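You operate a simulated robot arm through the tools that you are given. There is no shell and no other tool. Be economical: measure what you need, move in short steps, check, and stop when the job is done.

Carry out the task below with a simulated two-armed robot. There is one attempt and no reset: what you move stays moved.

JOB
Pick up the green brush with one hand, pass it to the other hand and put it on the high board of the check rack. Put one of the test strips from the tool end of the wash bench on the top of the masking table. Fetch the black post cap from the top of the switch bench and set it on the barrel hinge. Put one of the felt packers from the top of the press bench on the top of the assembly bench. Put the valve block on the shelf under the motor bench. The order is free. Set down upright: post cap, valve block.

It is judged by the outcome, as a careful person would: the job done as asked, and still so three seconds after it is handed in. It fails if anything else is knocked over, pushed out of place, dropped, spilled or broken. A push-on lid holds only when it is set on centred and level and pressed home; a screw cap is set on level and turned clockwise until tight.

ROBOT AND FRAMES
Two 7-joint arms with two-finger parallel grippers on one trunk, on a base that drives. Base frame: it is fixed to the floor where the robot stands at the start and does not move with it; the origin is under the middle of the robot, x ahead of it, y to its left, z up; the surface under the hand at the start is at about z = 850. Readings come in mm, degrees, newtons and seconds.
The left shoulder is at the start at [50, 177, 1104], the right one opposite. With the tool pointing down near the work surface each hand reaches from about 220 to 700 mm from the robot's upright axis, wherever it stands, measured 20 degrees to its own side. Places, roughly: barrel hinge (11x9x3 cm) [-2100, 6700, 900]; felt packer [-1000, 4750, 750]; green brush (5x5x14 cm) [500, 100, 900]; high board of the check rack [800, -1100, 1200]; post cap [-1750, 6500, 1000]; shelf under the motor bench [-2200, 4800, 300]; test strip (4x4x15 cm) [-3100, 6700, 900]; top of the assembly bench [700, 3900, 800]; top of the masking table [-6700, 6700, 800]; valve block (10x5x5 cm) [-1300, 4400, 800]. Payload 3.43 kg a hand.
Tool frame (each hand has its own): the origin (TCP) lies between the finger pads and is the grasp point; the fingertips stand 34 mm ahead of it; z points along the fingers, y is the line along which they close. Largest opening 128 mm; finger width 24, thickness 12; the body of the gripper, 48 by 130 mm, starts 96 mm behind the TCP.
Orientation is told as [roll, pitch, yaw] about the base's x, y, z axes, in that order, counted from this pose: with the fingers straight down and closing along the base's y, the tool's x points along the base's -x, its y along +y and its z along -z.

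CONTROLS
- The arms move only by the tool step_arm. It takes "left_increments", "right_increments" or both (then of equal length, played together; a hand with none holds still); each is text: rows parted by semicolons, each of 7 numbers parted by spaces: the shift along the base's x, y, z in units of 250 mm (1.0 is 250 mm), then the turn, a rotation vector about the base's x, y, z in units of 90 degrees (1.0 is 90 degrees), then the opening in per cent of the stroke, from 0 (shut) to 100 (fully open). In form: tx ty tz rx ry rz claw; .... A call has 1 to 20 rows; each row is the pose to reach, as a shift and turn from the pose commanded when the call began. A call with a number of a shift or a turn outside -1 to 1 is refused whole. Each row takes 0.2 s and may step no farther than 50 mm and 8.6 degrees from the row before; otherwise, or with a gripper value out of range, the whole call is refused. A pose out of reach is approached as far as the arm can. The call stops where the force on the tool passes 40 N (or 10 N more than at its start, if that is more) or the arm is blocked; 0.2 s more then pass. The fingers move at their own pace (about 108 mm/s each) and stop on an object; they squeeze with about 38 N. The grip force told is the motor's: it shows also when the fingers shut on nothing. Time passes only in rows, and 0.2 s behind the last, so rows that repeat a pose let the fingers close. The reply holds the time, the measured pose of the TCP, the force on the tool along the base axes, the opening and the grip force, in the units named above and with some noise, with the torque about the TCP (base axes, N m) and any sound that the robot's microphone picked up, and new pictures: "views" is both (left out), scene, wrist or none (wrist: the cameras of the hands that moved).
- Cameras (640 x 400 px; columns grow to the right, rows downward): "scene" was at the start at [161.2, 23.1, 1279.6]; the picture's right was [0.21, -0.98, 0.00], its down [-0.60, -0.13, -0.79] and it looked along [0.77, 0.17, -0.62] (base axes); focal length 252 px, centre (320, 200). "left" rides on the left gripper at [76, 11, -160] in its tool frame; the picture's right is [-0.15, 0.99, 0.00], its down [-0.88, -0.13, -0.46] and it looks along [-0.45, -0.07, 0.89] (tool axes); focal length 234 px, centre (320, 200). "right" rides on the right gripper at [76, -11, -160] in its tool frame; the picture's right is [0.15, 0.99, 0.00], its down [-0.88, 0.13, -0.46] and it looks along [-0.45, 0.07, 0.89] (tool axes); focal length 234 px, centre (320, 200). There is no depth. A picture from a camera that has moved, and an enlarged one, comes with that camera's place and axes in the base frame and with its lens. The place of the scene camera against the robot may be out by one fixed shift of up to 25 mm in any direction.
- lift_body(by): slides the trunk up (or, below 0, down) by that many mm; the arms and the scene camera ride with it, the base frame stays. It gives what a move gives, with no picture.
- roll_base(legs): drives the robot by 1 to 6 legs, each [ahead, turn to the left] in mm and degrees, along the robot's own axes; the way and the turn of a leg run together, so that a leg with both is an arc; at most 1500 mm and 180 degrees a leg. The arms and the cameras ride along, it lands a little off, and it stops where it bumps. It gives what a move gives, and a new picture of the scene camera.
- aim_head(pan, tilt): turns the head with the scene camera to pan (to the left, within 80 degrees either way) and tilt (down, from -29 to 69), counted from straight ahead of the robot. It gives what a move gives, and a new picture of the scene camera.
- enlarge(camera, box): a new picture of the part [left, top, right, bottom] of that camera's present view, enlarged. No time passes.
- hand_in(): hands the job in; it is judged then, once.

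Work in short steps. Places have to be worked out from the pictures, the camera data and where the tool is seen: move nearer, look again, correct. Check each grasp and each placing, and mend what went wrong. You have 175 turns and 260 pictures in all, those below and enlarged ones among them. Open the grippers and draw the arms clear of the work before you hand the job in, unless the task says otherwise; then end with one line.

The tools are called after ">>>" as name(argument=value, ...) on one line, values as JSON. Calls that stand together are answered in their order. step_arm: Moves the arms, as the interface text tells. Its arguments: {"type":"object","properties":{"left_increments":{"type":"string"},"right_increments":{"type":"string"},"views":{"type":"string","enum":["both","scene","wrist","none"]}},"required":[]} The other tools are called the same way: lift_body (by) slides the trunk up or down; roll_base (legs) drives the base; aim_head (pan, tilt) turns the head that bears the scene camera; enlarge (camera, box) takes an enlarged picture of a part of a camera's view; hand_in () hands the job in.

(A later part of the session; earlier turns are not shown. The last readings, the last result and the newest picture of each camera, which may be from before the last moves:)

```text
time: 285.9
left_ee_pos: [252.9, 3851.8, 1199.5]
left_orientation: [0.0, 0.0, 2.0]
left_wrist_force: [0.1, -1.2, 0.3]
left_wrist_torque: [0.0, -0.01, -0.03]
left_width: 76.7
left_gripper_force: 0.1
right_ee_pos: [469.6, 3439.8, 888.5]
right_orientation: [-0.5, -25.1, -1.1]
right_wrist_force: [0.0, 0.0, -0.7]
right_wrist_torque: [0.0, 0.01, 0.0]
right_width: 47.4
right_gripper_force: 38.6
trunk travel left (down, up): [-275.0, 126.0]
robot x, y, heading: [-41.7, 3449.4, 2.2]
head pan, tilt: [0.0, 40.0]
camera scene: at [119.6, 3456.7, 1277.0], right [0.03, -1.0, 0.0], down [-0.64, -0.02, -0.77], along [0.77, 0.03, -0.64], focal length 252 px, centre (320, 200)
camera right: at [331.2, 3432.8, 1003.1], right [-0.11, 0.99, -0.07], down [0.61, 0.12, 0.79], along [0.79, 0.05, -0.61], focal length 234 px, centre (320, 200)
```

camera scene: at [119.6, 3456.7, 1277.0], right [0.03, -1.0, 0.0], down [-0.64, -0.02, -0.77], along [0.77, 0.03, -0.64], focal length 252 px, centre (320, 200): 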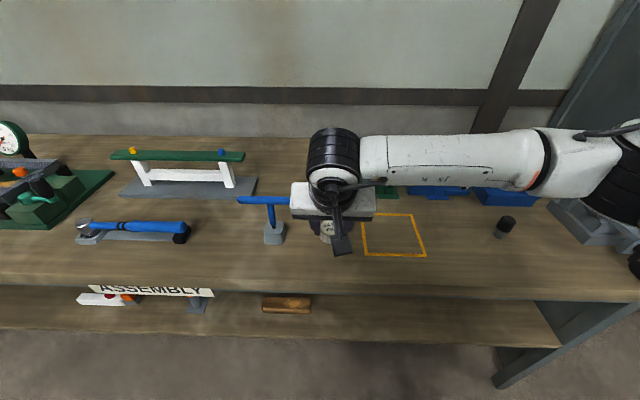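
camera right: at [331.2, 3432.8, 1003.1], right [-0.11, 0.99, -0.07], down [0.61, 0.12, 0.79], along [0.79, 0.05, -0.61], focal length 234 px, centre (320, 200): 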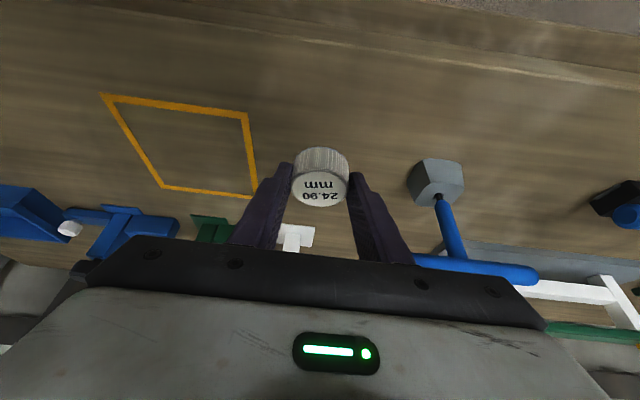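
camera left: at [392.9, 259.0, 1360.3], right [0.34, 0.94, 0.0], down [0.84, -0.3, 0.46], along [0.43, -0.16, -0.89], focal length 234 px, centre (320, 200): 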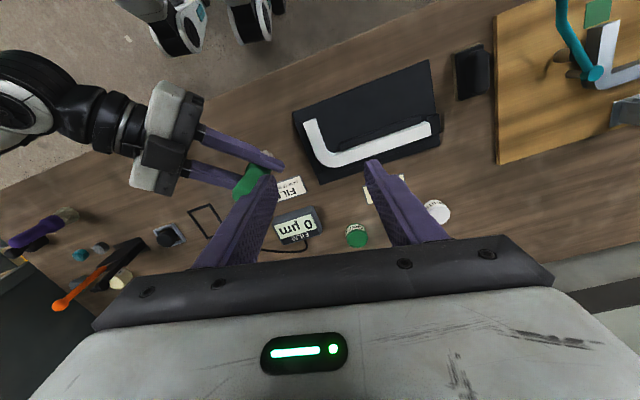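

Clear all round. Lower slowly to contact.

>>> step_arm(right_increments="0 0 -0.02 0 0 0 0; 0 0 -0.04 0 0 0 0; 0 0 -0.06 0 0 0 0; 0 0 -0.08 0 0 0 0; 0 0 -0.1 0 0 0 0; 0 0 -0.1 0 0 0 0", views="wrist")

```text
time: 287.4
left_ee_pos: [254.7, 3852.1, 1199.4]
left_orientation: [-0.1, 0.0, 1.9]
left_wrist_force: [-0.3, 0.0, 0.2]
left_wrist_torque: [0.02, 0.03, 0.03]
left_width: 76.9
left_gripper_force: 0.0
right_ee_pos: [471.1, 3445.1, 866.5]
right_orientation: [-0.5, -25.0, -1.2]
right_wrist_force: [0.0, -0.8, 0.0]
right_wrist_torque: [0.01, 0.01, -0.01]
right_width: 47.5
right_gripper_force: 37.9
trunk travel left (down, up): [-275.0, 126.0]
robot x, y, heading: [-45.5, 3447.4, 1.8]
head pan, tilt: [0.0, 40.0]
camera right: at [331.5, 3436.8, 979.7], right [-0.11, 0.99, -0.07], down [0.61, 0.12, 0.79], along [0.79, 0.05, -0.62], focal length 234 px, centre (320, 200)
```

right: 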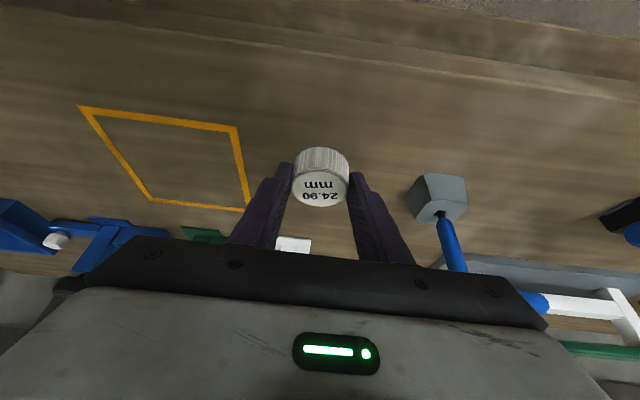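

No contact yet at 866; continue.

>>> step_arm(right_increments="0 0 -0.016 0 0 0 0; 0 0 -0.032 0 0 0 0; 0 0 -0.048 0 0 0 0; 0 0 -0.06 0 0 0 0; 0 0 -0.06 0 0 0 0", views="wrist")

```text
time: 288.6
left_ee_pos: [253.5, 3850.3, 1200.2]
left_orientation: [0.0, 0.0, 2.0]
left_wrist_force: [1.1, -0.3, -0.8]
left_wrist_torque: [0.01, -0.01, 0.01]
left_width: 76.7
left_gripper_force: 0.1
right_ee_pos: [468.7, 3445.4, 852.4]
right_orientation: [-0.4, -25.0, -1.1]
right_wrist_force: [0.6, 0.4, -1.1]
right_wrist_torque: [0.05, -0.01, 0.02]
right_width: 47.5
right_gripper_force: 37.5
trunk travel left (down, up): [-275.0, 126.0]
robot x, y, heading: [-44.1, 3448.4, 1.7]
head pan, tilt: [0.0, 40.0]
camera right: at [330.6, 3437.2, 965.3], right [-0.11, 0.99, -0.07], down [0.61, 0.12, 0.79], along [0.79, 0.05, -0.62], focal length 234 px, centre (320, 200)
```

right: 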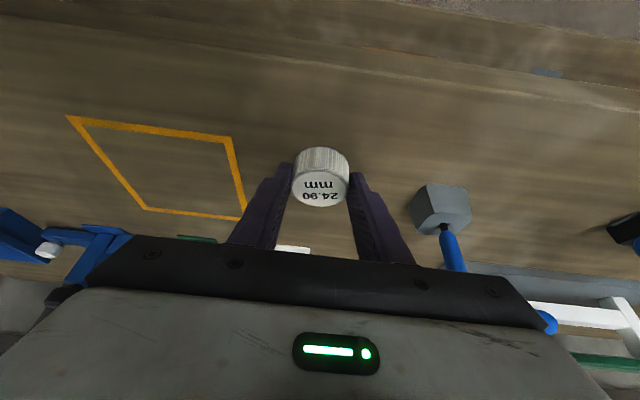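

Parallax suggests the bench top is at z≈795. Continue down slowly.

>>> step_arm(right_increments="0 0 -0.02 0 0 0 0; 0 0 -0.036 0 0 0 0; 0 0 -0.052 0 0 0 0; 0 0 -0.064 0 0 0 0; 0 0 -0.076 0 0 0 0; 0 0 -0.088 0 0 0 0; 0 0 -0.088 0 0 0 0", views="wrist")

```text
time: 290.0
left_ee_pos: [251.8, 3852.1, 1199.5]
left_orientation: [0.0, 0.0, 1.9]
left_wrist_force: [1.2, -0.5, -0.1]
left_wrist_torque: [0.02, 0.0, 0.02]
left_width: 76.9
left_gripper_force: 0.0
right_ee_pos: [471.9, 3445.2, 837.5]
right_orientation: [0.0, -26.1, -1.2]
right_wrist_force: [-5.1, -1.8, 15.1]
right_wrist_torque: [0.01, 0.3, 0.0]
right_width: 47.8
right_gripper_force: 38.0
trunk travel left (down, up): [-275.0, 126.0]
robot x, y, heading: [-44.3, 3448.2, 2.0]
head pan, tilt: [0.0, 40.0]
stopped in row 7 (right hand): the force on the tool passed its limit at 43 N (the readings are from after the stop); the commanded pose is now the measured one
camera right: at [331.4, 3437.0, 949.3], right [-0.11, 0.99, -0.06], down [0.59, 0.12, 0.8], along [0.8, 0.05, -0.6], focal length 234 px, centre (320, 200)
```

right: 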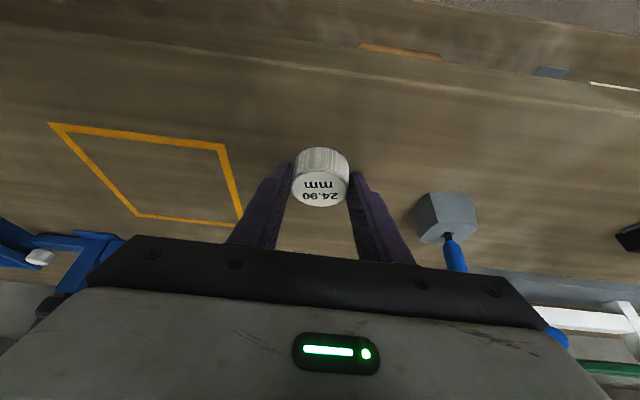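

Contact. Ease up 2 mm, release and withdraw back along the tool axis.

>>> step_arm(right_increments="0 0 0.008 0 0 0 0; 0 0 0.008 0 0 0 20; 0 0 0.008 0 0 0 50; 0 0 0.008 0 0 0 65; 0 0 0.008 0 0 0 65; -0.06 0 0.14 0 0 0 65; -0.13 0 0.3 0 0 0 65; -0.2 0 0.46 0 0 0 65; -0.28 0 0.62 0 0 0 65; -0.34 0 0.8 0 0 0 65; -0.34 0 0.8 0 0 0 65")

```text
time: 292.4
left_ee_pos: [253.7, 3851.4, 1199.3]
left_orientation: [0.1, -0.1, 1.9]
left_wrist_force: [0.5, 0.7, -0.6]
left_wrist_torque: [-0.03, -0.01, -0.03]
left_width: 76.9
left_gripper_force: 0.0
right_ee_pos: [384.5, 3441.0, 1034.0]
right_orientation: [-0.1, -25.7, -1.1]
right_wrist_force: [-0.4, 0.9, -0.6]
right_wrist_torque: [-0.03, 0.0, 0.0]
right_width: 83.1
right_gripper_force: 0.0
trunk travel left (down, up): [-275.0, 126.0]
robot x, y, heading: [-43.7, 3443.4, 2.0]
head pan, tilt: [0.0, 40.0]
camera scene: at [119.6, 3456.5, 1276.9], right [0.03, -1.0, 0.0], down [-0.64, -0.02, -0.77], along [0.77, 0.02, -0.64], focal length 252 px, centre (320, 200)
camera right: at [245.4, 3433.7, 1146.0], right [-0.11, 0.99, -0.07], down [0.6, 0.12, 0.79], along [0.79, 0.05, -0.61], focal length 234 px, centre (320, 200)
```

scene: 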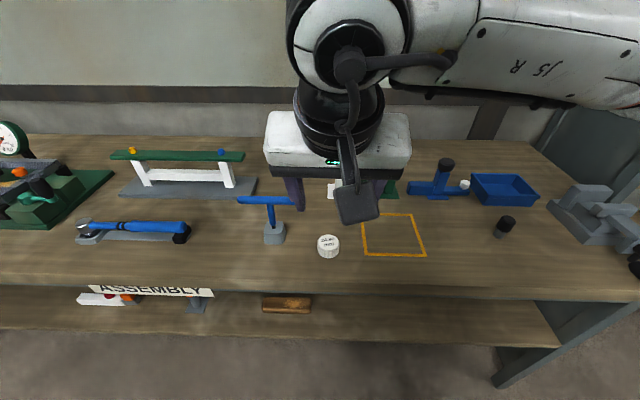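
right: 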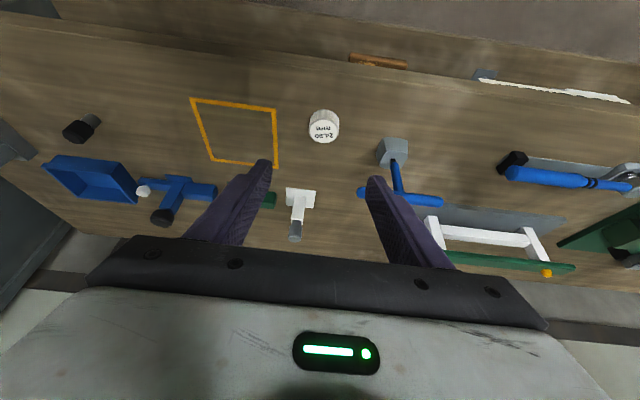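

Packer lies on the assembly bench. Now the long way round to the valve block: south down the aisle, then west.

>>> roll_base(legs=[[-170, 0], [0, -92], [1500, 0], [1500, 0], [700, 0], [0, -90]])

>>> aim_head(pan=0, tilt=15)

```text
time: 318.6
left_ee_pos: [-470.4, -568.6, 1199.5]
left_orientation: [0.0, 0.0, -179.8]
left_wrist_force: [-0.7, 1.1, 0.0]
left_wrist_torque: [0.04, -0.03, 0.01]
left_width: 77.0
left_gripper_force: 0.0
right_ee_pos: [-589.5, -153.9, 1033.3]
right_orientation: [-0.1, -25.7, 177.1]
right_wrist_force: [-0.4, -0.4, -0.2]
right_wrist_torque: [-0.03, 0.0, -0.02]
right_width: 83.2
right_gripper_force: 0.0
trunk travel left (down, up): [-275.0, 126.0]
robot x, y, heading: [-158.8, -173.5, -179.9]
head pan, tilt: [0.0, 40.0]
camera scene: at [-310.1, -168.1, 1276.9], right [0.0, 1.0, 0.0], down [0.64, 0.0, -0.77], along [-0.77, 0.0, -0.64], focal length 252 px, centre (320, 200)
```

scene: 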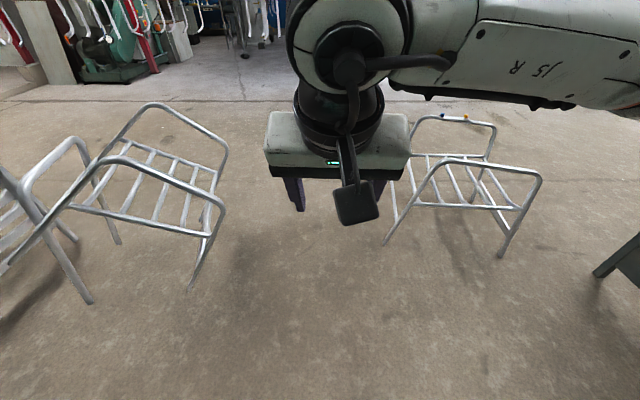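

```text
time: 319.5
left_ee_pos: [-470.3, -568.5, 1199.7]
left_orientation: [0.0, 0.0, -179.8]
left_wrist_force: [-0.9, 0.5, 0.0]
left_wrist_torque: [-0.01, 0.01, 0.03]
left_width: 76.7
left_gripper_force: 0.0
right_ee_pos: [-589.3, -155.3, 1034.1]
right_orientation: [-0.2, -25.8, 177.1]
right_wrist_force: [0.5, -0.5, 0.3]
right_wrist_torque: [0.0, -0.03, 0.01]
right_width: 83.0
right_gripper_force: 0.1
trunk travel left (down, up): [-275.0, 126.0]
robot x, y, heading: [-163.5, -172.7, -180.1]
head pan, tilt: [0.0, 15.0]
camera scene: at [-318.5, -168.2, 1316.4], right [0.0, 1.0, 0.0], down [0.26, 0.0, -0.97], along [-0.97, 0.0, -0.26], focal length 252 px, centre (320, 200)
```

scene: 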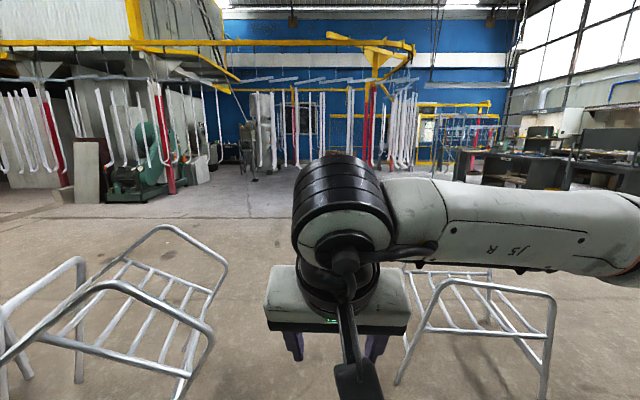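

A gap of ≈1.16 m between the chair frames (y −888…272). Drive through at y≈−300, then turn north.

>>> roll_base(legs=[[0, 8.6], [850, 0], [0, -8.6], [1500, 0], [0, -90]])

```text
time: 336.2
left_ee_pos: [-2897.6, 2.5, 1199.9]
left_orientation: [-0.1, 0.0, 89.0]
left_wrist_force: [0.0, -0.1, -0.4]
left_wrist_torque: [0.02, 0.01, 0.02]
left_width: 76.8
left_gripper_force: 0.0
right_ee_pos: [-2482.3, 113.4, 1034.5]
right_orientation: [-0.1, -25.6, 85.8]
right_wrist_force: [-0.1, 0.7, 0.8]
right_wrist_torque: [-0.01, -0.01, 0.01]
right_width: 83.3
right_gripper_force: 0.0
trunk travel left (down, up): [-275.0, 126.0]
robot x, y, heading: [-2510.8, -309.5, 88.8]
head pan, tilt: [0.0, 15.0]
camera scene: at [-2498.5, -144.8, 1316.5], right [1.0, -0.02, 0.0], down [0.0, -0.26, -0.97], along [0.02, 0.97, -0.26], focal length 252 px, centre (320, 200)
```

scene: 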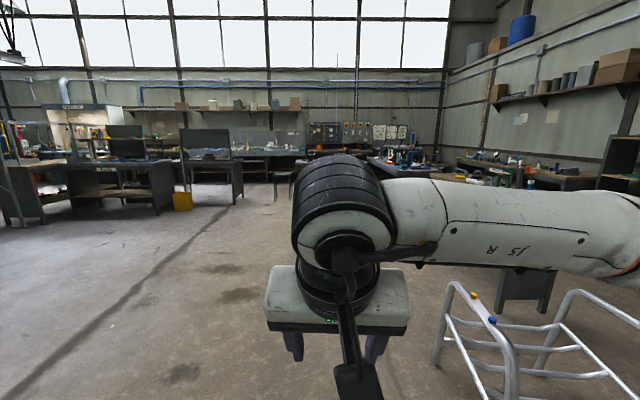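

Open floor ahead. Drive north to y≈3550 and turn to view the pocket between press and motor benches.

>>> roll_base(legs=[[1500, 0], [1500, 0], [850, 0], [0, -45]])

>>> aim_head(pan=10, tilt=25)

```text
time: 356.7
left_ee_pos: [-2329.1, 3981.0, 1199.7]
left_orientation: [0.0, -0.1, 39.9]
left_wrist_force: [0.6, -0.4, 0.8]
left_wrist_torque: [0.0, -0.01, -0.02]
left_width: 76.9
left_gripper_force: 0.1
right_ee_pos: [-1973.1, 3740.0, 1034.5]
right_orientation: [0.0, -25.7, 36.8]
right_wrist_force: [0.5, 0.0, 1.1]
right_wrist_torque: [-0.04, -0.02, 0.02]
right_width: 83.1
right_gripper_force: 0.1
trunk travel left (down, up): [-275.0, 126.0]
robot x, y, heading: [-2312.6, 3482.0, 39.7]
head pan, tilt: [0.0, 15.0]
camera scene: at [-2180.9, 3589.4, 1316.5], right [0.64, -0.77, 0.0], down [-0.2, -0.17, -0.97], along [0.74, 0.62, -0.26], focal length 252 px, centre (320, 200)
```

scene: 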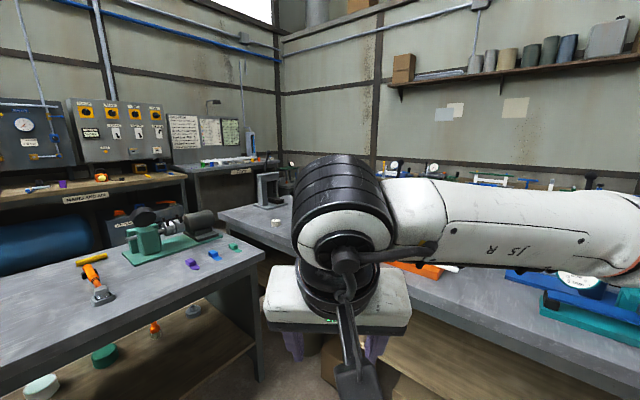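

```text
time: 357.4
left_ee_pos: [-2328.4, 3981.5, 1198.9]
left_orientation: [0.0, -0.1, 39.8]
left_wrist_force: [-0.1, -0.1, 1.6]
left_wrist_torque: [-0.01, 0.0, 0.02]
left_width: 76.7
left_gripper_force: 0.0
right_ee_pos: [-1973.8, 3738.4, 1032.7]
right_orientation: [-0.2, -25.7, 36.7]
right_wrist_force: [0.7, -0.2, 0.0]
right_wrist_torque: [0.0, -0.02, 0.0]
right_width: 83.3
right_gripper_force: 0.1
trunk travel left (down, up): [-275.0, 126.0]
robot x, y, heading: [-2313.1, 3479.2, 39.5]
head pan, tilt: [10.0, 25.0]
camera scene: at [-2193.3, 3600.0, 1300.3], right [0.76, -0.65, 0.0], down [-0.27, -0.32, -0.91], along [0.59, 0.69, -0.42], focal length 252 px, centre (320, 200)
```

scene: 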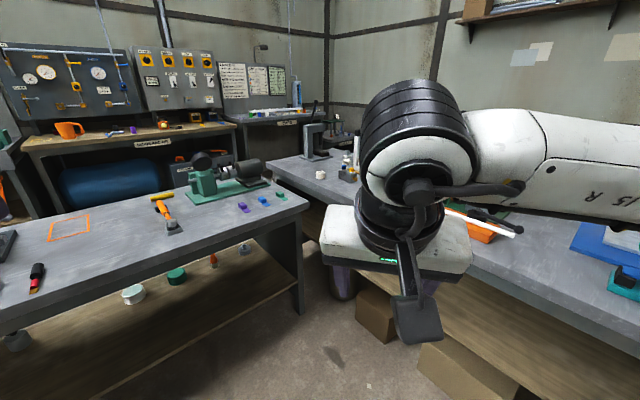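

The motor shelf is open on the south side too. Drive to ≈[−1830, 4110] facing the valve block.

>>> roll_base(legs=[[0, 13], [780, 0], [0, -23]])

>>> aim_head(pan=25, tilt=35)

>>> enlarge(camera="right", box=[0, 0, 640, 400])

```text
time: 363.5
left_ee_pos: [-1766.4, 4583.8, 1198.8]
left_orientation: [0.1, -0.1, 29.4]
left_wrist_force: [0.1, -0.4, -0.2]
left_wrist_torque: [0.0, 0.02, 0.01]
left_width: 76.6
left_gripper_force: 0.1
right_ee_pos: [-1461.2, 4281.9, 1032.6]
right_orientation: [0.0, -25.6, 26.4]
right_wrist_force: [0.9, -0.7, 0.0]
right_wrist_torque: [-0.01, 0.03, -0.01]
right_width: 82.9
right_gripper_force: 0.2
trunk travel left (down, up): [-275.0, 126.0]
robot x, y, heading: [-1842.1, 4089.8, 29.6]
head pan, tilt: [10.0, 25.0]
camera scene: at [-1702.4, 4185.7, 1300.2], right [0.63, -0.77, 0.0], down [-0.33, -0.27, -0.91], along [0.7, 0.58, -0.42], focal length 252 px, centre (320, 200)
```

scene: 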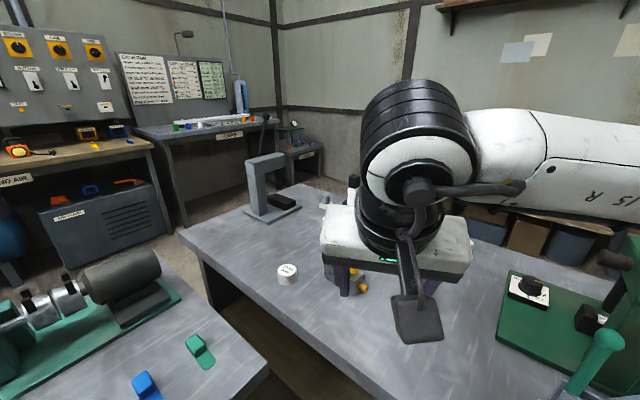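

```text
time: 364.3
left_ee_pos: [-1767.0, 4583.9, 1199.5]
left_orientation: [0.1, -0.2, 29.4]
left_wrist_force: [-0.5, 0.3, -0.9]
left_wrist_torque: [0.0, -0.01, -0.02]
left_width: 76.7
left_gripper_force: 0.1
right_ee_pos: [-1460.6, 4281.9, 1033.5]
right_orientation: [-0.2, -25.8, 26.3]
right_wrist_force: [-0.2, 0.0, 0.6]
right_wrist_torque: [-0.02, 0.0, -0.03]
right_width: 83.3
right_gripper_force: 0.1
trunk travel left (down, up): [-275.0, 126.0]
robot x, y, heading: [-1838.3, 4087.9, 29.4]
head pan, tilt: [25.0, 35.0]
camera scene: at [-1722.6, 4199.0, 1284.5], right [0.81, -0.58, 0.0], down [-0.33, -0.47, -0.82], along [0.48, 0.67, -0.57], focal length 252 px, centre (320, 200)
```

scene: 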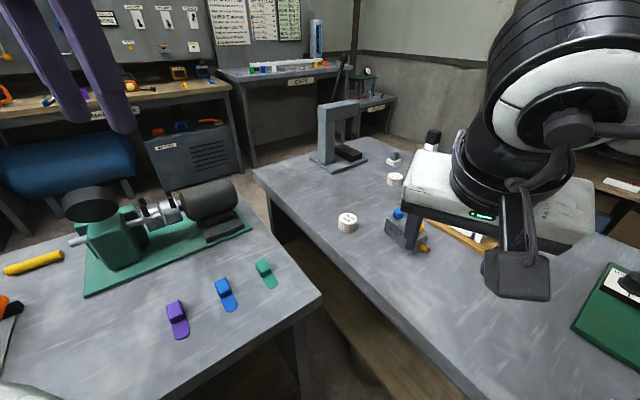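

```text
1.00 times, centred on (320, 200) of right (not enlarged: the box is as wide or as high as the picture)
camera zoom: at [-1581.0, 4210.9, 1145.5], right [-0.56, 0.83, -0.07], down [0.48, 0.38, 0.79], along [0.68, 0.41, -0.61], focal length 234 px, centre (320, 200)
```

zoom: 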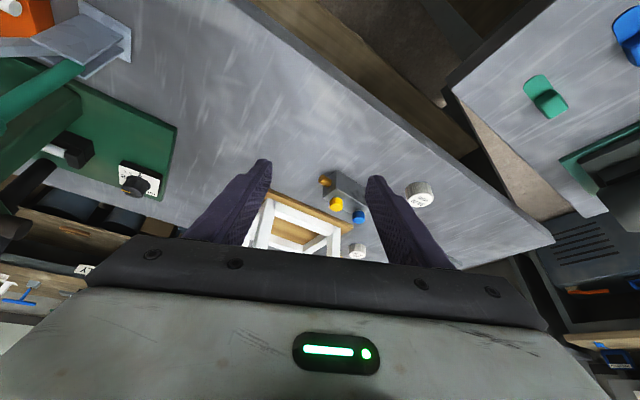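

The valve block is visible between the fingers. Enlarge it.

>>> enlarge(camera="right", box=[290, 150, 410, 240])

>>> enlarge(camera="scene", box=[360, 180, 460, 270])

```text
4.44 times, centred on (350, 195) of right
camera zoom: at [-1581.0, 4210.9, 1145.5], right [-0.56, 0.83, -0.07], down [0.48, 0.38, 0.79], along [0.68, 0.41, -0.61], focal length 1041 px, centre (187, 222)
```

zoom: 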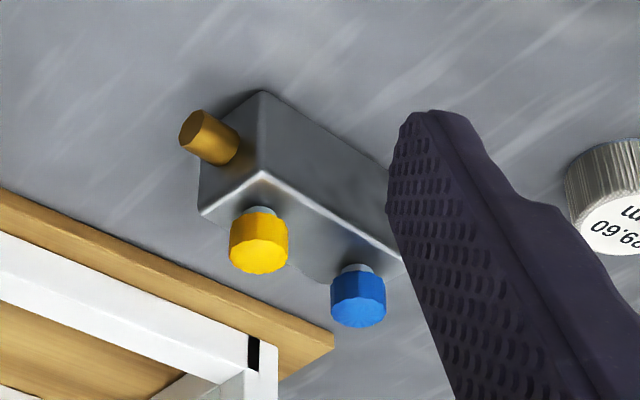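

```text
4.44 times, centred on (410, 225) of scene
camera zoom: at [-1722.6, 4199.0, 1284.5], right [0.81, -0.58, 0.0], down [-0.33, -0.47, -0.82], along [0.48, 0.67, -0.57], focal length 1118 px, centre (-80, 89)
```

zoom: 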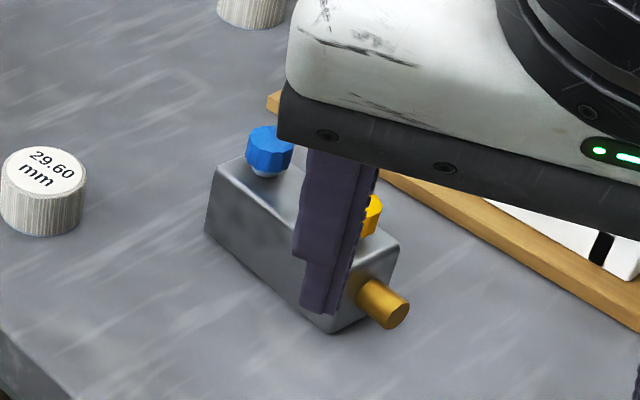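

Block: long axis along y, x −1316…−1270, y 4404…≈4490, top z≈866, brass port to the south, knobs on top. I'll grip it across x with the hand pointing north, 45° down. First yaw the hand by +64°.

>>> step_arm(right_increments="0.05 0 0.02 0 0 0.089 80; 0.1 0 0.04 0 0 0.178 80; 0.15 0 0.04 0 0 0.267 80; 0.2 0 0.04 0 0 0.356 80; 0.25 0 0.04 0 0 0.445 80; 0.3 0.02 0.04 0 0 0.534 80; 0.35 0.04 0.04 0 0 0.623 80; 0.4 0.06 0.04 0 0 0.71 80; 0.4 0.06 0.04 0 0 0.71 80", views="none")

>>> step_arm(right_increments="0.06 0 -0.04 0.08 0 0 80; 0.12 0 -0.08 0.15 0 0 80; 0.2 0 -0.12 0.214 0 0 80; 0.26 0 -0.2 0.214 0 0 80; 0.26 0 -0.2 0.214 0 0 80")

```text
time: 366.3
left_ee_pos: [-1766.0, 4584.7, 1198.7]
left_orientation: [0.0, -0.2, 29.4]
left_wrist_force: [0.4, -0.4, 0.1]
left_wrist_torque: [-0.01, -0.02, 0.0]
left_width: 76.6
left_gripper_force: 0.0
right_ee_pos: [-1365.9, 4293.7, 1043.3]
right_orientation: [-0.1, -25.8, 86.3]
right_wrist_force: [0.1, -0.4, 1.1]
right_wrist_torque: [-0.02, 0.01, 0.05]
right_width: 102.4
right_gripper_force: 0.1
right hand out of reach, approached as far as the arm can: row 8, 9
trunk travel left (down, up): [-275.0, 126.0]
robot x, y, heading: [-1842.4, 4086.1, 29.2]
head pan, tilt: [25.0, 35.0]
```

```text
time: 367.5
left_ee_pos: [-1767.2, 4583.0, 1200.7]
left_orientation: [0.1, -0.1, 29.4]
left_wrist_force: [0.2, 0.0, 0.2]
left_wrist_torque: [-0.01, 0.0, 0.0]
left_width: 76.9
left_gripper_force: 0.1
right_ee_pos: [-1357.2, 4241.4, 1066.7]
right_orientation: [1.1, -36.5, 83.5]
right_wrist_force: [0.3, -0.9, 0.0]
right_wrist_torque: [0.01, 0.0, 0.0]
right_width: 102.1
right_gripper_force: 0.1
right hand out of reach, approached as far as the arm can: row 1, 2, 3, 4, 5
trunk travel left (down, up): [-275.0, 126.0]
robot x, y, heading: [-1841.4, 4089.5, 29.0]
head pan, tilt: [25.0, 35.0]
camera scene: at [-1722.8, 4198.3, 1284.6], right [0.81, -0.58, 0.0], down [-0.33, -0.47, -0.82], along [0.48, 0.67, -0.57], focal length 252 px, centre (320, 200)
camera right: at [-1362.2, 4085.6, 1149.9], right [-1.0, -0.02, -0.07], down [-0.07, 0.45, 0.89], along [0.02, 0.89, -0.45], focal length 234 px, centre (320, 200)
```

scene: 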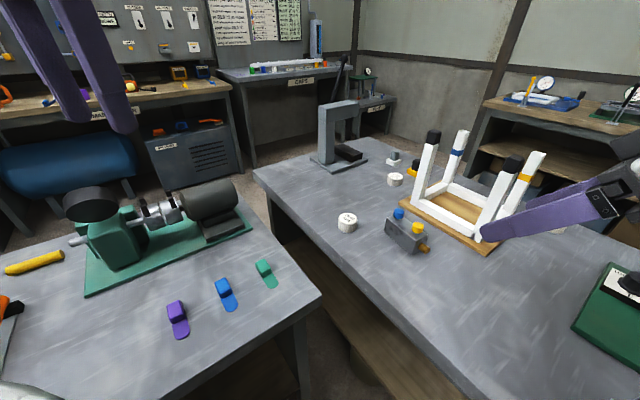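
right: 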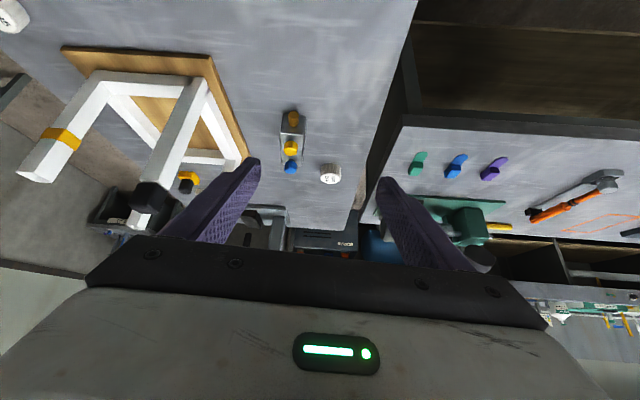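

Reach is awkward at this heading. Turn the base 30° left so that the block lies more to the right side.

>>> roll_base(legs=[[0, 30]])

>>> aim_head(pan=-20, tilt=38)

```text
time: 369.4
left_ee_pos: [-2028.9, 4554.0, 1198.7]
left_orientation: [-0.1, 0.0, 59.8]
left_wrist_force: [0.1, -0.2, 0.1]
left_wrist_torque: [0.01, -0.02, 0.0]
left_width: 76.7
left_gripper_force: 0.0
right_ee_pos: [-1502.1, 4466.9, 1065.3]
right_orientation: [1.2, -36.4, 113.9]
right_wrist_force: [-0.5, 0.1, -0.4]
right_wrist_torque: [0.02, 0.0, 0.01]
right_width: 102.5
right_gripper_force: 0.1
trunk travel left (down, up): [-275.0, 126.0]
robot x, y, heading: [-1841.7, 4089.1, 59.9]
head pan, tilt: [25.0, 35.0]
camera scene: at [-1792.0, 4241.4, 1284.5], right [1.0, -0.09, 0.0], down [-0.05, -0.57, -0.82], along [0.07, 0.82, -0.57], focal length 252 px, centre (320, 200)
```

scene: 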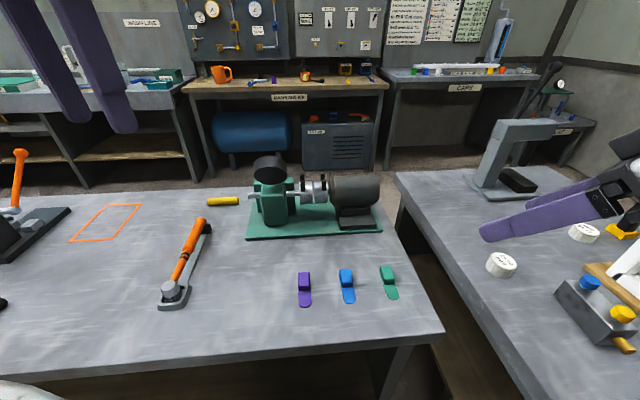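

```text
time: 370.5
left_ee_pos: [-2026.3, 4554.0, 1199.9]
left_orientation: [0.1, 0.0, 59.8]
left_wrist_force: [-0.4, 0.0, -0.2]
left_wrist_torque: [-0.01, -0.02, -0.02]
left_width: 76.8
left_gripper_force: 0.1
right_ee_pos: [-1502.8, 4467.4, 1065.1]
right_orientation: [1.3, -36.3, 114.0]
right_wrist_force: [-0.3, 0.0, 0.4]
right_wrist_torque: [0.02, -0.03, 0.01]
right_width: 102.1
right_gripper_force: 0.1
trunk travel left (down, up): [-275.0, 126.0]
robot x, y, heading: [-1843.8, 4085.9, 59.6]
head pan, tilt: [-20.0, 38.0]
camera scene: at [-1733.4, 4208.9, 1279.9], right [0.64, -0.77, 0.0], down [-0.47, -0.39, -0.79], along [0.61, 0.5, -0.62], focal length 252 px, centre (320, 200)
```

scene: 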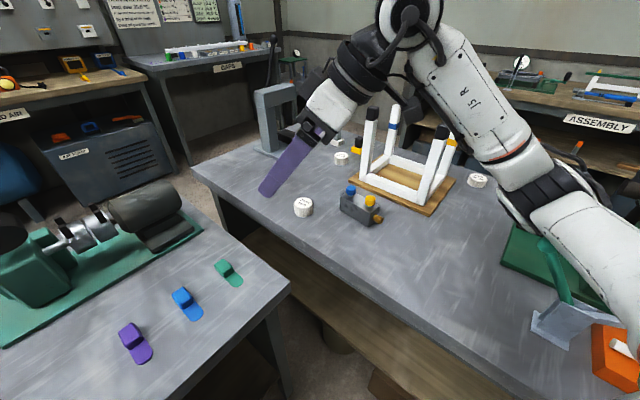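

Good view now. Swing the hand to face north and move it south of the block at safe height.

>>> step_arm(right_increments="0.06 -0.1 0 0 0 -0.08 80; 0.14 -0.24 0 0 0 -0.17 80; 0.24 -0.38 0 0 0 -0.25 80; 0.36 -0.46 0 0 0 -0.267 80; 0.5 -0.5 0 0 0 -0.267 80; 0.62 -0.54 -0.04 0 0 -0.267 80; 0.74 -0.56 -0.08 0 0 -0.267 80; 0.84 -0.56 -0.12 0 0 -0.267 80; 0.84 -0.56 -0.12 0 0 -0.267 80")

```text
time: 372.5
left_ee_pos: [-2028.0, 4554.2, 1198.8]
left_orientation: [-0.1, 0.0, 59.8]
left_wrist_force: [-0.1, -0.1, 0.0]
left_wrist_torque: [-0.03, -0.01, -0.01]
left_width: 77.0
left_gripper_force: 0.2
right_ee_pos: [-1336.6, 4330.8, 1054.6]
right_orientation: [1.2, -36.3, 89.9]
right_wrist_force: [-0.1, -0.2, 1.0]
right_wrist_torque: [0.01, -0.05, -0.01]
right_width: 102.3
right_gripper_force: 0.0
right hand out of reach, approached as far as the arm can: row 7, 8, 9
trunk travel left (down, up): [-275.0, 126.0]
robot x, y, heading: [-1843.0, 4085.4, 59.5]
head pan, tilt: [-20.0, 38.0]
camera scene: at [-1733.4, 4208.9, 1279.9], right [0.64, -0.77, 0.0], down [-0.47, -0.39, -0.79], along [0.61, 0.5, -0.62], focal length 252 px, centre (320, 200)
camera right: at [-1325.7, 4173.3, 1139.1], right [-0.99, -0.13, -0.07], down [-0.12, 0.44, 0.89], along [-0.08, 0.89, -0.45], focal length 234 px, centre (320, 200)
```

scene: 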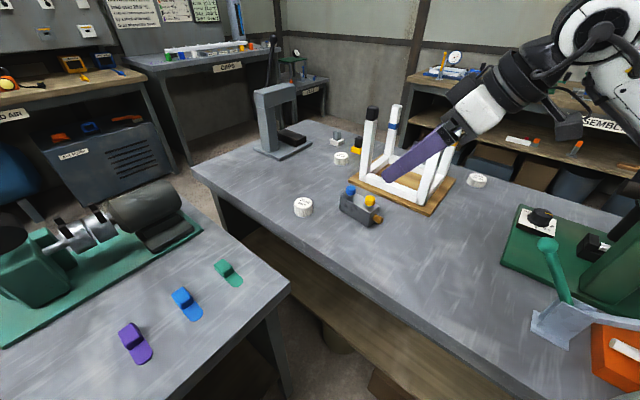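
right: 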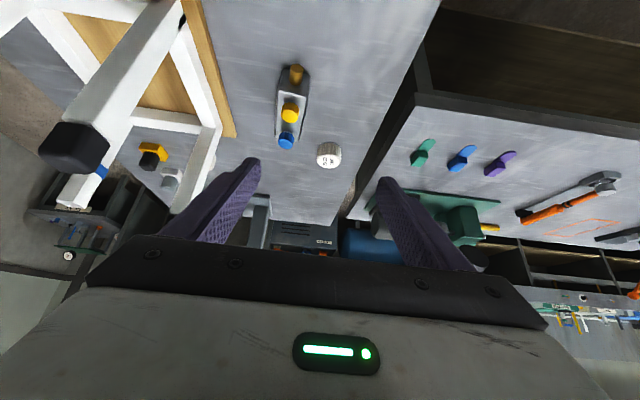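

Enlarge the block from this vantage to refine its place.

>>> enlarge(camera="right", box=[240, 50, 350, 170])

```text
3.33 times, centred on (295, 110) of right
camera zoom: at [-1325.7, 4173.3, 1139.1], right [-0.99, -0.13, -0.07], down [-0.12, 0.44, 0.89], along [-0.08, 0.89, -0.45], focal length 781 px, centre (403, 500)
```

zoom: 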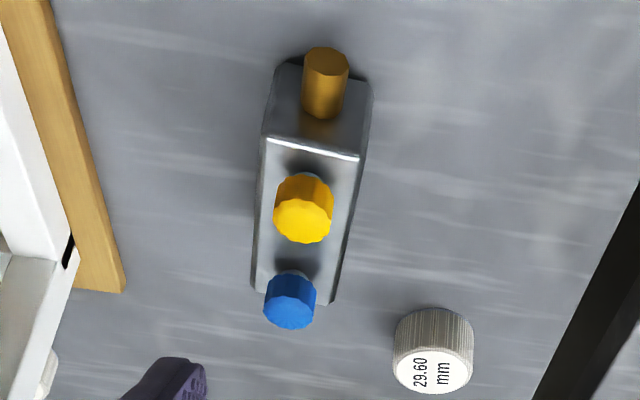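

Body: x −1317…−1272, y 4402…4496, axis 5° off y, centre [−1293, 4449]. Drive 60 mm ahead, then take a pre-grasp pose behind it.

>>> roll_base(legs=[[60, 0]])

>>> step_arm(right_increments="0.02 0 -0.12 0 0 -0.03 80; 0.04 0 -0.24 0 0 -0.06 80; 0.05 0 -0.36 0 0 -0.06 80; 0.05 0 -0.38 0 0 -0.06 80")

```text
time: 373.5
left_ee_pos: [-1997.3, 4605.9, 1198.0]
left_orientation: [0.0, 0.0, 59.9]
left_wrist_force: [-1.4, 0.2, -0.7]
left_wrist_torque: [-0.03, -0.01, -0.02]
left_width: 76.7
left_gripper_force: 0.0
right_ee_pos: [-1308.8, 4380.3, 1053.9]
right_orientation: [1.2, -36.4, 89.8]
right_wrist_force: [0.1, 0.6, -0.5]
right_wrist_torque: [-0.03, -0.01, 0.0]
right_width: 102.3
right_gripper_force: 0.0
trunk travel left (down, up): [-275.0, 126.0]
robot x, y, heading: [-1810.3, 4140.8, 60.0]
head pan, tilt: [-20.0, 38.0]
camera scene: at [-1703.1, 4261.1, 1279.8], right [0.64, -0.77, 0.0], down [-0.47, -0.4, -0.79], along [0.6, 0.5, -0.62], focal length 252 px, centre (320, 200)
```

scene: 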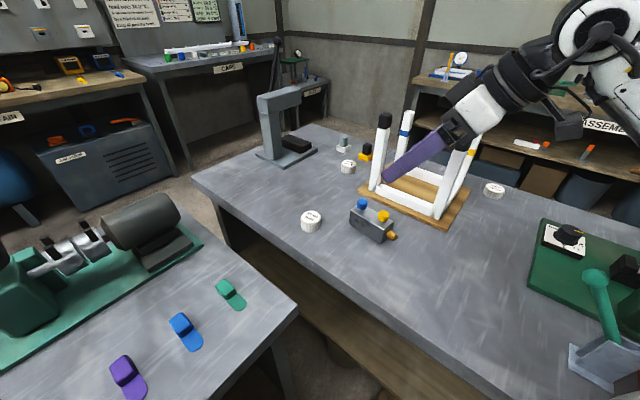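

```text
time: 374.5
left_ee_pos: [-1998.3, 4605.6, 1200.3]
left_orientation: [0.0, 0.1, 59.9]
left_wrist_force: [-0.2, -0.2, 0.5]
left_wrist_torque: [0.0, 0.0, 0.0]
left_width: 76.7
left_gripper_force: 0.0
right_ee_pos: [-1296.4, 4380.1, 960.1]
right_orientation: [1.0, -36.4, 84.7]
right_wrist_force: [-0.1, -0.6, -0.7]
right_wrist_torque: [-0.02, 0.0, -0.03]
right_width: 102.3
right_gripper_force: 0.1
trunk travel left (down, up): [-275.0, 126.0]
robot x, y, heading: [-1812.9, 4139.1, 59.9]
head pan, tilt: [-20.0, 38.0]
camera scene: at [-1703.5, 4260.4, 1280.0], right [0.64, -0.77, 0.0], down [-0.47, -0.39, -0.79], along [0.61, 0.5, -0.62], focal length 252 px, centre (320, 200)
camera right: at [-1299.7, 4224.7, 1045.1], right [-1.0, -0.03, -0.07], down [-0.08, 0.45, 0.89], along [0.0, 0.89, -0.45], focal length 234 px, centre (320, 200)
```

scene: 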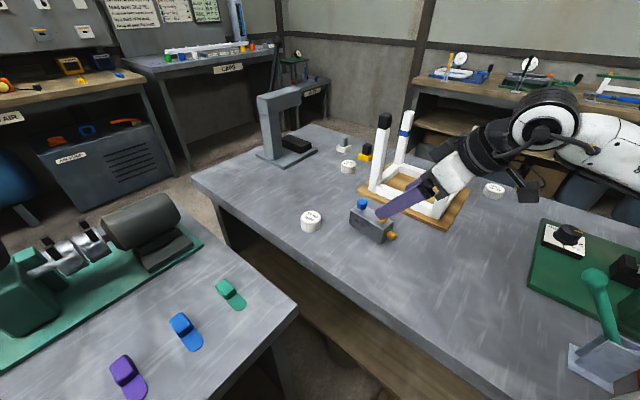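
right: 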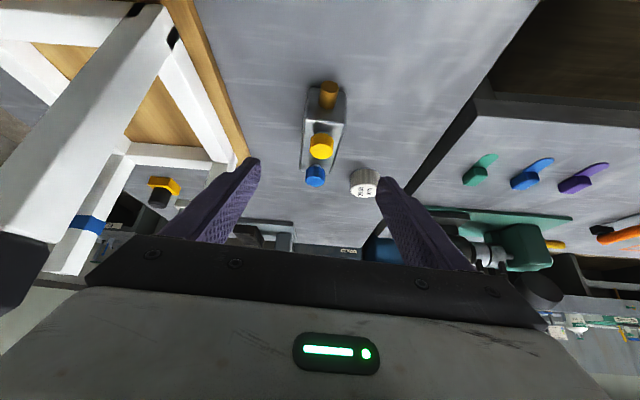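

Block is centred between the fingers; a disc stands at [−1369, 4545], so I narrow the opening a bit and advance along the axis, then close.

>>> step_arm(right_increments="0 0 0 0 0 0 64; 0.004 0.09 -0.13 0 0 0 64; 0.008 0.18 -0.26 0 0 0 64; 0.012 0.276 -0.395 0 0 0 64; 0.012 0.276 -0.395 0 0 0 64; 0.012 0.276 -0.395 0 0 0 0; 0.012 0.276 -0.395 0 0 0 0; 0.012 0.276 -0.395 0 0 0 0")

```text
time: 376.3
left_ee_pos: [-1997.4, 4605.0, 1199.6]
left_orientation: [0.0, -0.1, 59.8]
left_wrist_force: [1.0, -0.5, 0.6]
left_wrist_torque: [-0.01, 0.0, 0.01]
left_width: 77.0
left_gripper_force: 0.0
right_ee_pos: [-1291.8, 4449.2, 860.3]
right_orientation: [1.1, -36.4, 84.4]
right_wrist_force: [1.5, 1.0, 1.4]
right_wrist_torque: [0.16, -0.06, -0.02]
right_width: 43.6
right_gripper_force: 37.8
trunk travel left (down, up): [-275.0, 126.0]
robot x, y, heading: [-1815.6, 4137.9, 59.9]
head pan, tilt: [-20.0, 38.0]
camera scene: at [-1703.5, 4260.4, 1279.9], right [0.64, -0.77, 0.0], down [-0.47, -0.39, -0.79], along [0.6, 0.5, -0.62], focal length 252 px, centre (320, 200)
camera right: at [-1294.4, 4293.4, 945.6], right [-1.0, -0.04, -0.07], down [-0.08, 0.45, 0.89], along [0.0, 0.89, -0.45], focal length 234 px, centre (320, 200)
```

scene: 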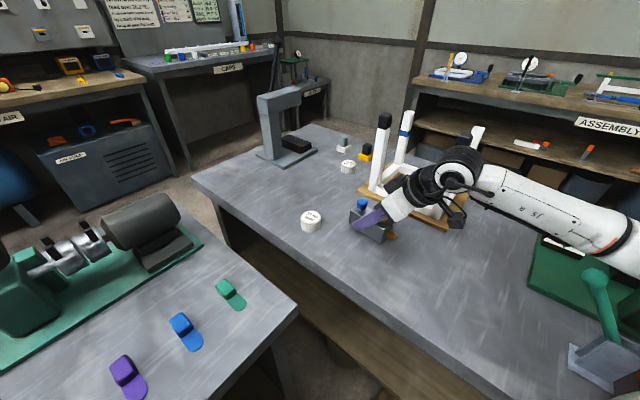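
right: 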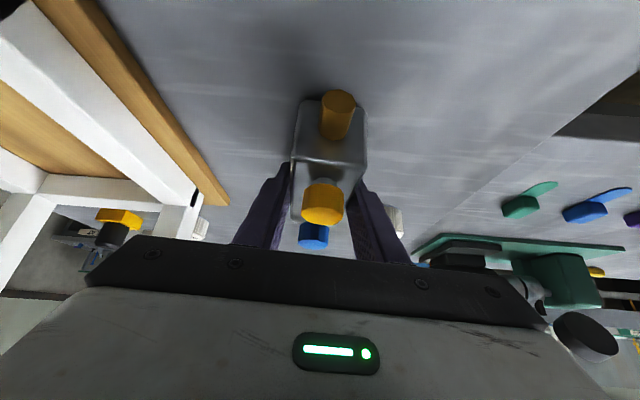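

Gripped (43.6 mm). Withdraw along the same path, then up.

>>> step_arm(right_increments="0 0 0.06 0 0 0 0; 0 -0.05 0.18 0 0 0 0; 0 -0.13 0.3 0 0 0 0; 0 -0.22 0.42 0 0 0 0; -0.02 -0.276 0.55 0 0 0 0; -0.05 -0.276 0.68 0 0 0 0; -0.06 -0.276 0.76 0 0 0 0; -0.06 -0.276 0.76 0 0 0 0")

```text
time: 378.1
left_ee_pos: [-1998.2, 4604.8, 1199.3]
left_orientation: [-0.1, 0.0, 59.9]
left_wrist_force: [0.4, 0.8, -1.2]
left_wrist_torque: [0.02, 0.0, 0.02]
left_width: 76.9
left_gripper_force: 0.0
right_ee_pos: [-1308.6, 4380.6, 1052.7]
right_orientation: [1.2, -36.5, 84.5]
right_wrist_force: [-0.7, 0.1, -2.6]
right_wrist_torque: [0.0, 0.0, 0.01]
right_width: 43.8
right_gripper_force: 38.2
trunk travel left (down, up): [-275.0, 126.0]
robot x, y, heading: [-1810.6, 4140.1, 59.7]
head pan, tilt: [-20.0, 38.0]
camera scene: at [-1703.3, 4260.5, 1279.9], right [0.64, -0.77, 0.0], down [-0.47, -0.39, -0.79], along [0.6, 0.5, -0.62], focal length 252 px, centre (320, 200)
camera right: at [-1309.4, 4223.9, 1137.0], right [-1.0, -0.03, -0.07], down [-0.08, 0.45, 0.89], along [0.0, 0.89, -0.45], focal length 234 px, centre (320, 200)
```

scene: 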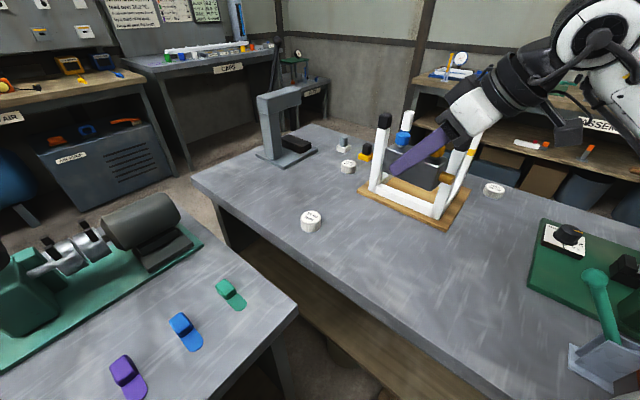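
right: 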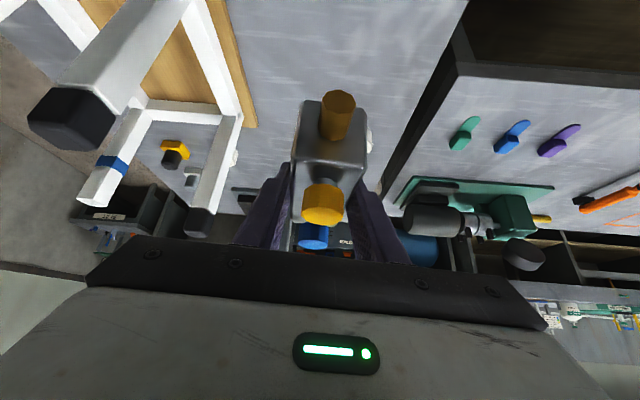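

Back off and face the motor bench to look at the shelf.

>>> roll_base(legs=[[-480, 0], [0, 30]])

>>> lift_body(by=-200)

>>> aim_head(pan=0, tilt=35)

```text
time: 382.4
left_ee_pos: [-2446.5, 4034.2, 1199.6]
left_orientation: [0.0, 0.0, 91.0]
left_wrist_force: [-0.4, 0.5, 0.6]
left_wrist_torque: [0.01, 0.01, -0.03]
left_width: 77.0
left_gripper_force: 0.0
right_ee_pos: [-1739.4, 4199.3, 1051.8]
right_orientation: [1.0, -36.4, 115.7]
right_wrist_force: [0.1, -0.3, -1.7]
right_wrist_torque: [-0.01, -0.01, 0.0]
right_width: 43.7
right_gripper_force: 37.6
trunk travel left (down, up): [-275.0, 126.0]
robot x, y, heading: [-2045.0, 3731.3, 90.8]
head pan, tilt: [-20.0, 38.0]
camera scene: at [-2013.0, 3888.8, 1279.9], right [0.95, -0.33, 0.0], down [-0.2, -0.58, -0.79], along [0.26, 0.74, -0.62], focal length 252 px, centre (320, 200)
```

scene: 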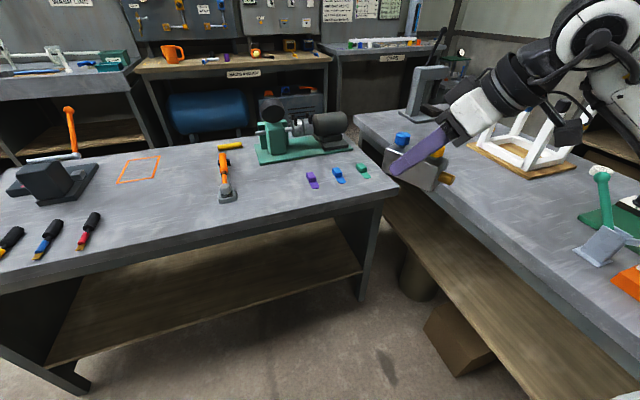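

```text
time: 384.6
left_ee_pos: [-2447.9, 4034.3, 998.3]
left_orientation: [0.1, 0.0, 91.0]
left_wrist_force: [0.1, -0.1, -0.4]
left_wrist_torque: [-0.02, -0.01, 0.01]
left_width: 76.6
left_gripper_force: 0.0
right_ee_pos: [-1738.9, 4199.0, 851.8]
right_orientation: [1.1, -36.4, 115.7]
right_wrist_force: [-0.3, -0.1, -2.6]
right_wrist_torque: [-0.01, 0.0, -0.01]
right_width: 43.5
right_gripper_force: 37.9
trunk travel left (down, up): [-75.0, 326.0]
robot x, y, heading: [-2046.7, 3729.4, 91.1]
head pan, tilt: [-20.0, 38.0]
```

```text
time: 385.4
left_ee_pos: [-2446.4, 4033.8, 997.9]
left_orientation: [0.1, 0.0, 91.1]
left_wrist_force: [0.6, -0.1, 0.4]
left_wrist_torque: [-0.03, 0.01, 0.03]
left_width: 77.0
left_gripper_force: 0.1
right_ee_pos: [-1738.9, 4199.3, 853.1]
right_orientation: [1.2, -36.4, 115.6]
right_wrist_force: [-0.6, -0.4, -2.3]
right_wrist_torque: [0.01, -0.06, 0.0]
right_width: 43.6
right_gripper_force: 38.3
trunk travel left (down, up): [-75.0, 326.0]
robot x, y, heading: [-2047.9, 3735.5, 91.0]
head pan, tilt: [0.0, 35.0]
camera scene: at [-2042.3, 3895.2, 1084.5], right [1.0, 0.02, 0.0], down [0.01, -0.57, -0.82], along [-0.01, 0.82, -0.57], focal length 252 px, centre (320, 200)
```

scene: 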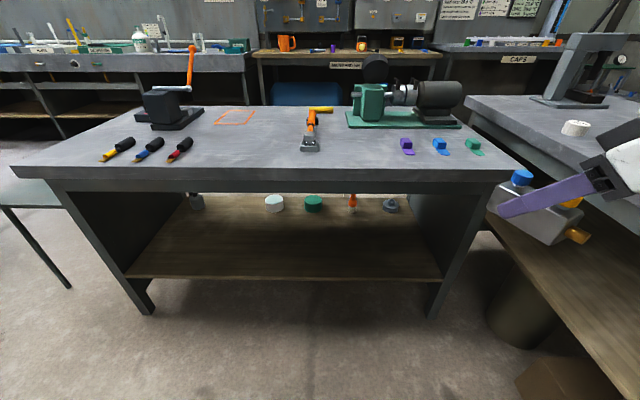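

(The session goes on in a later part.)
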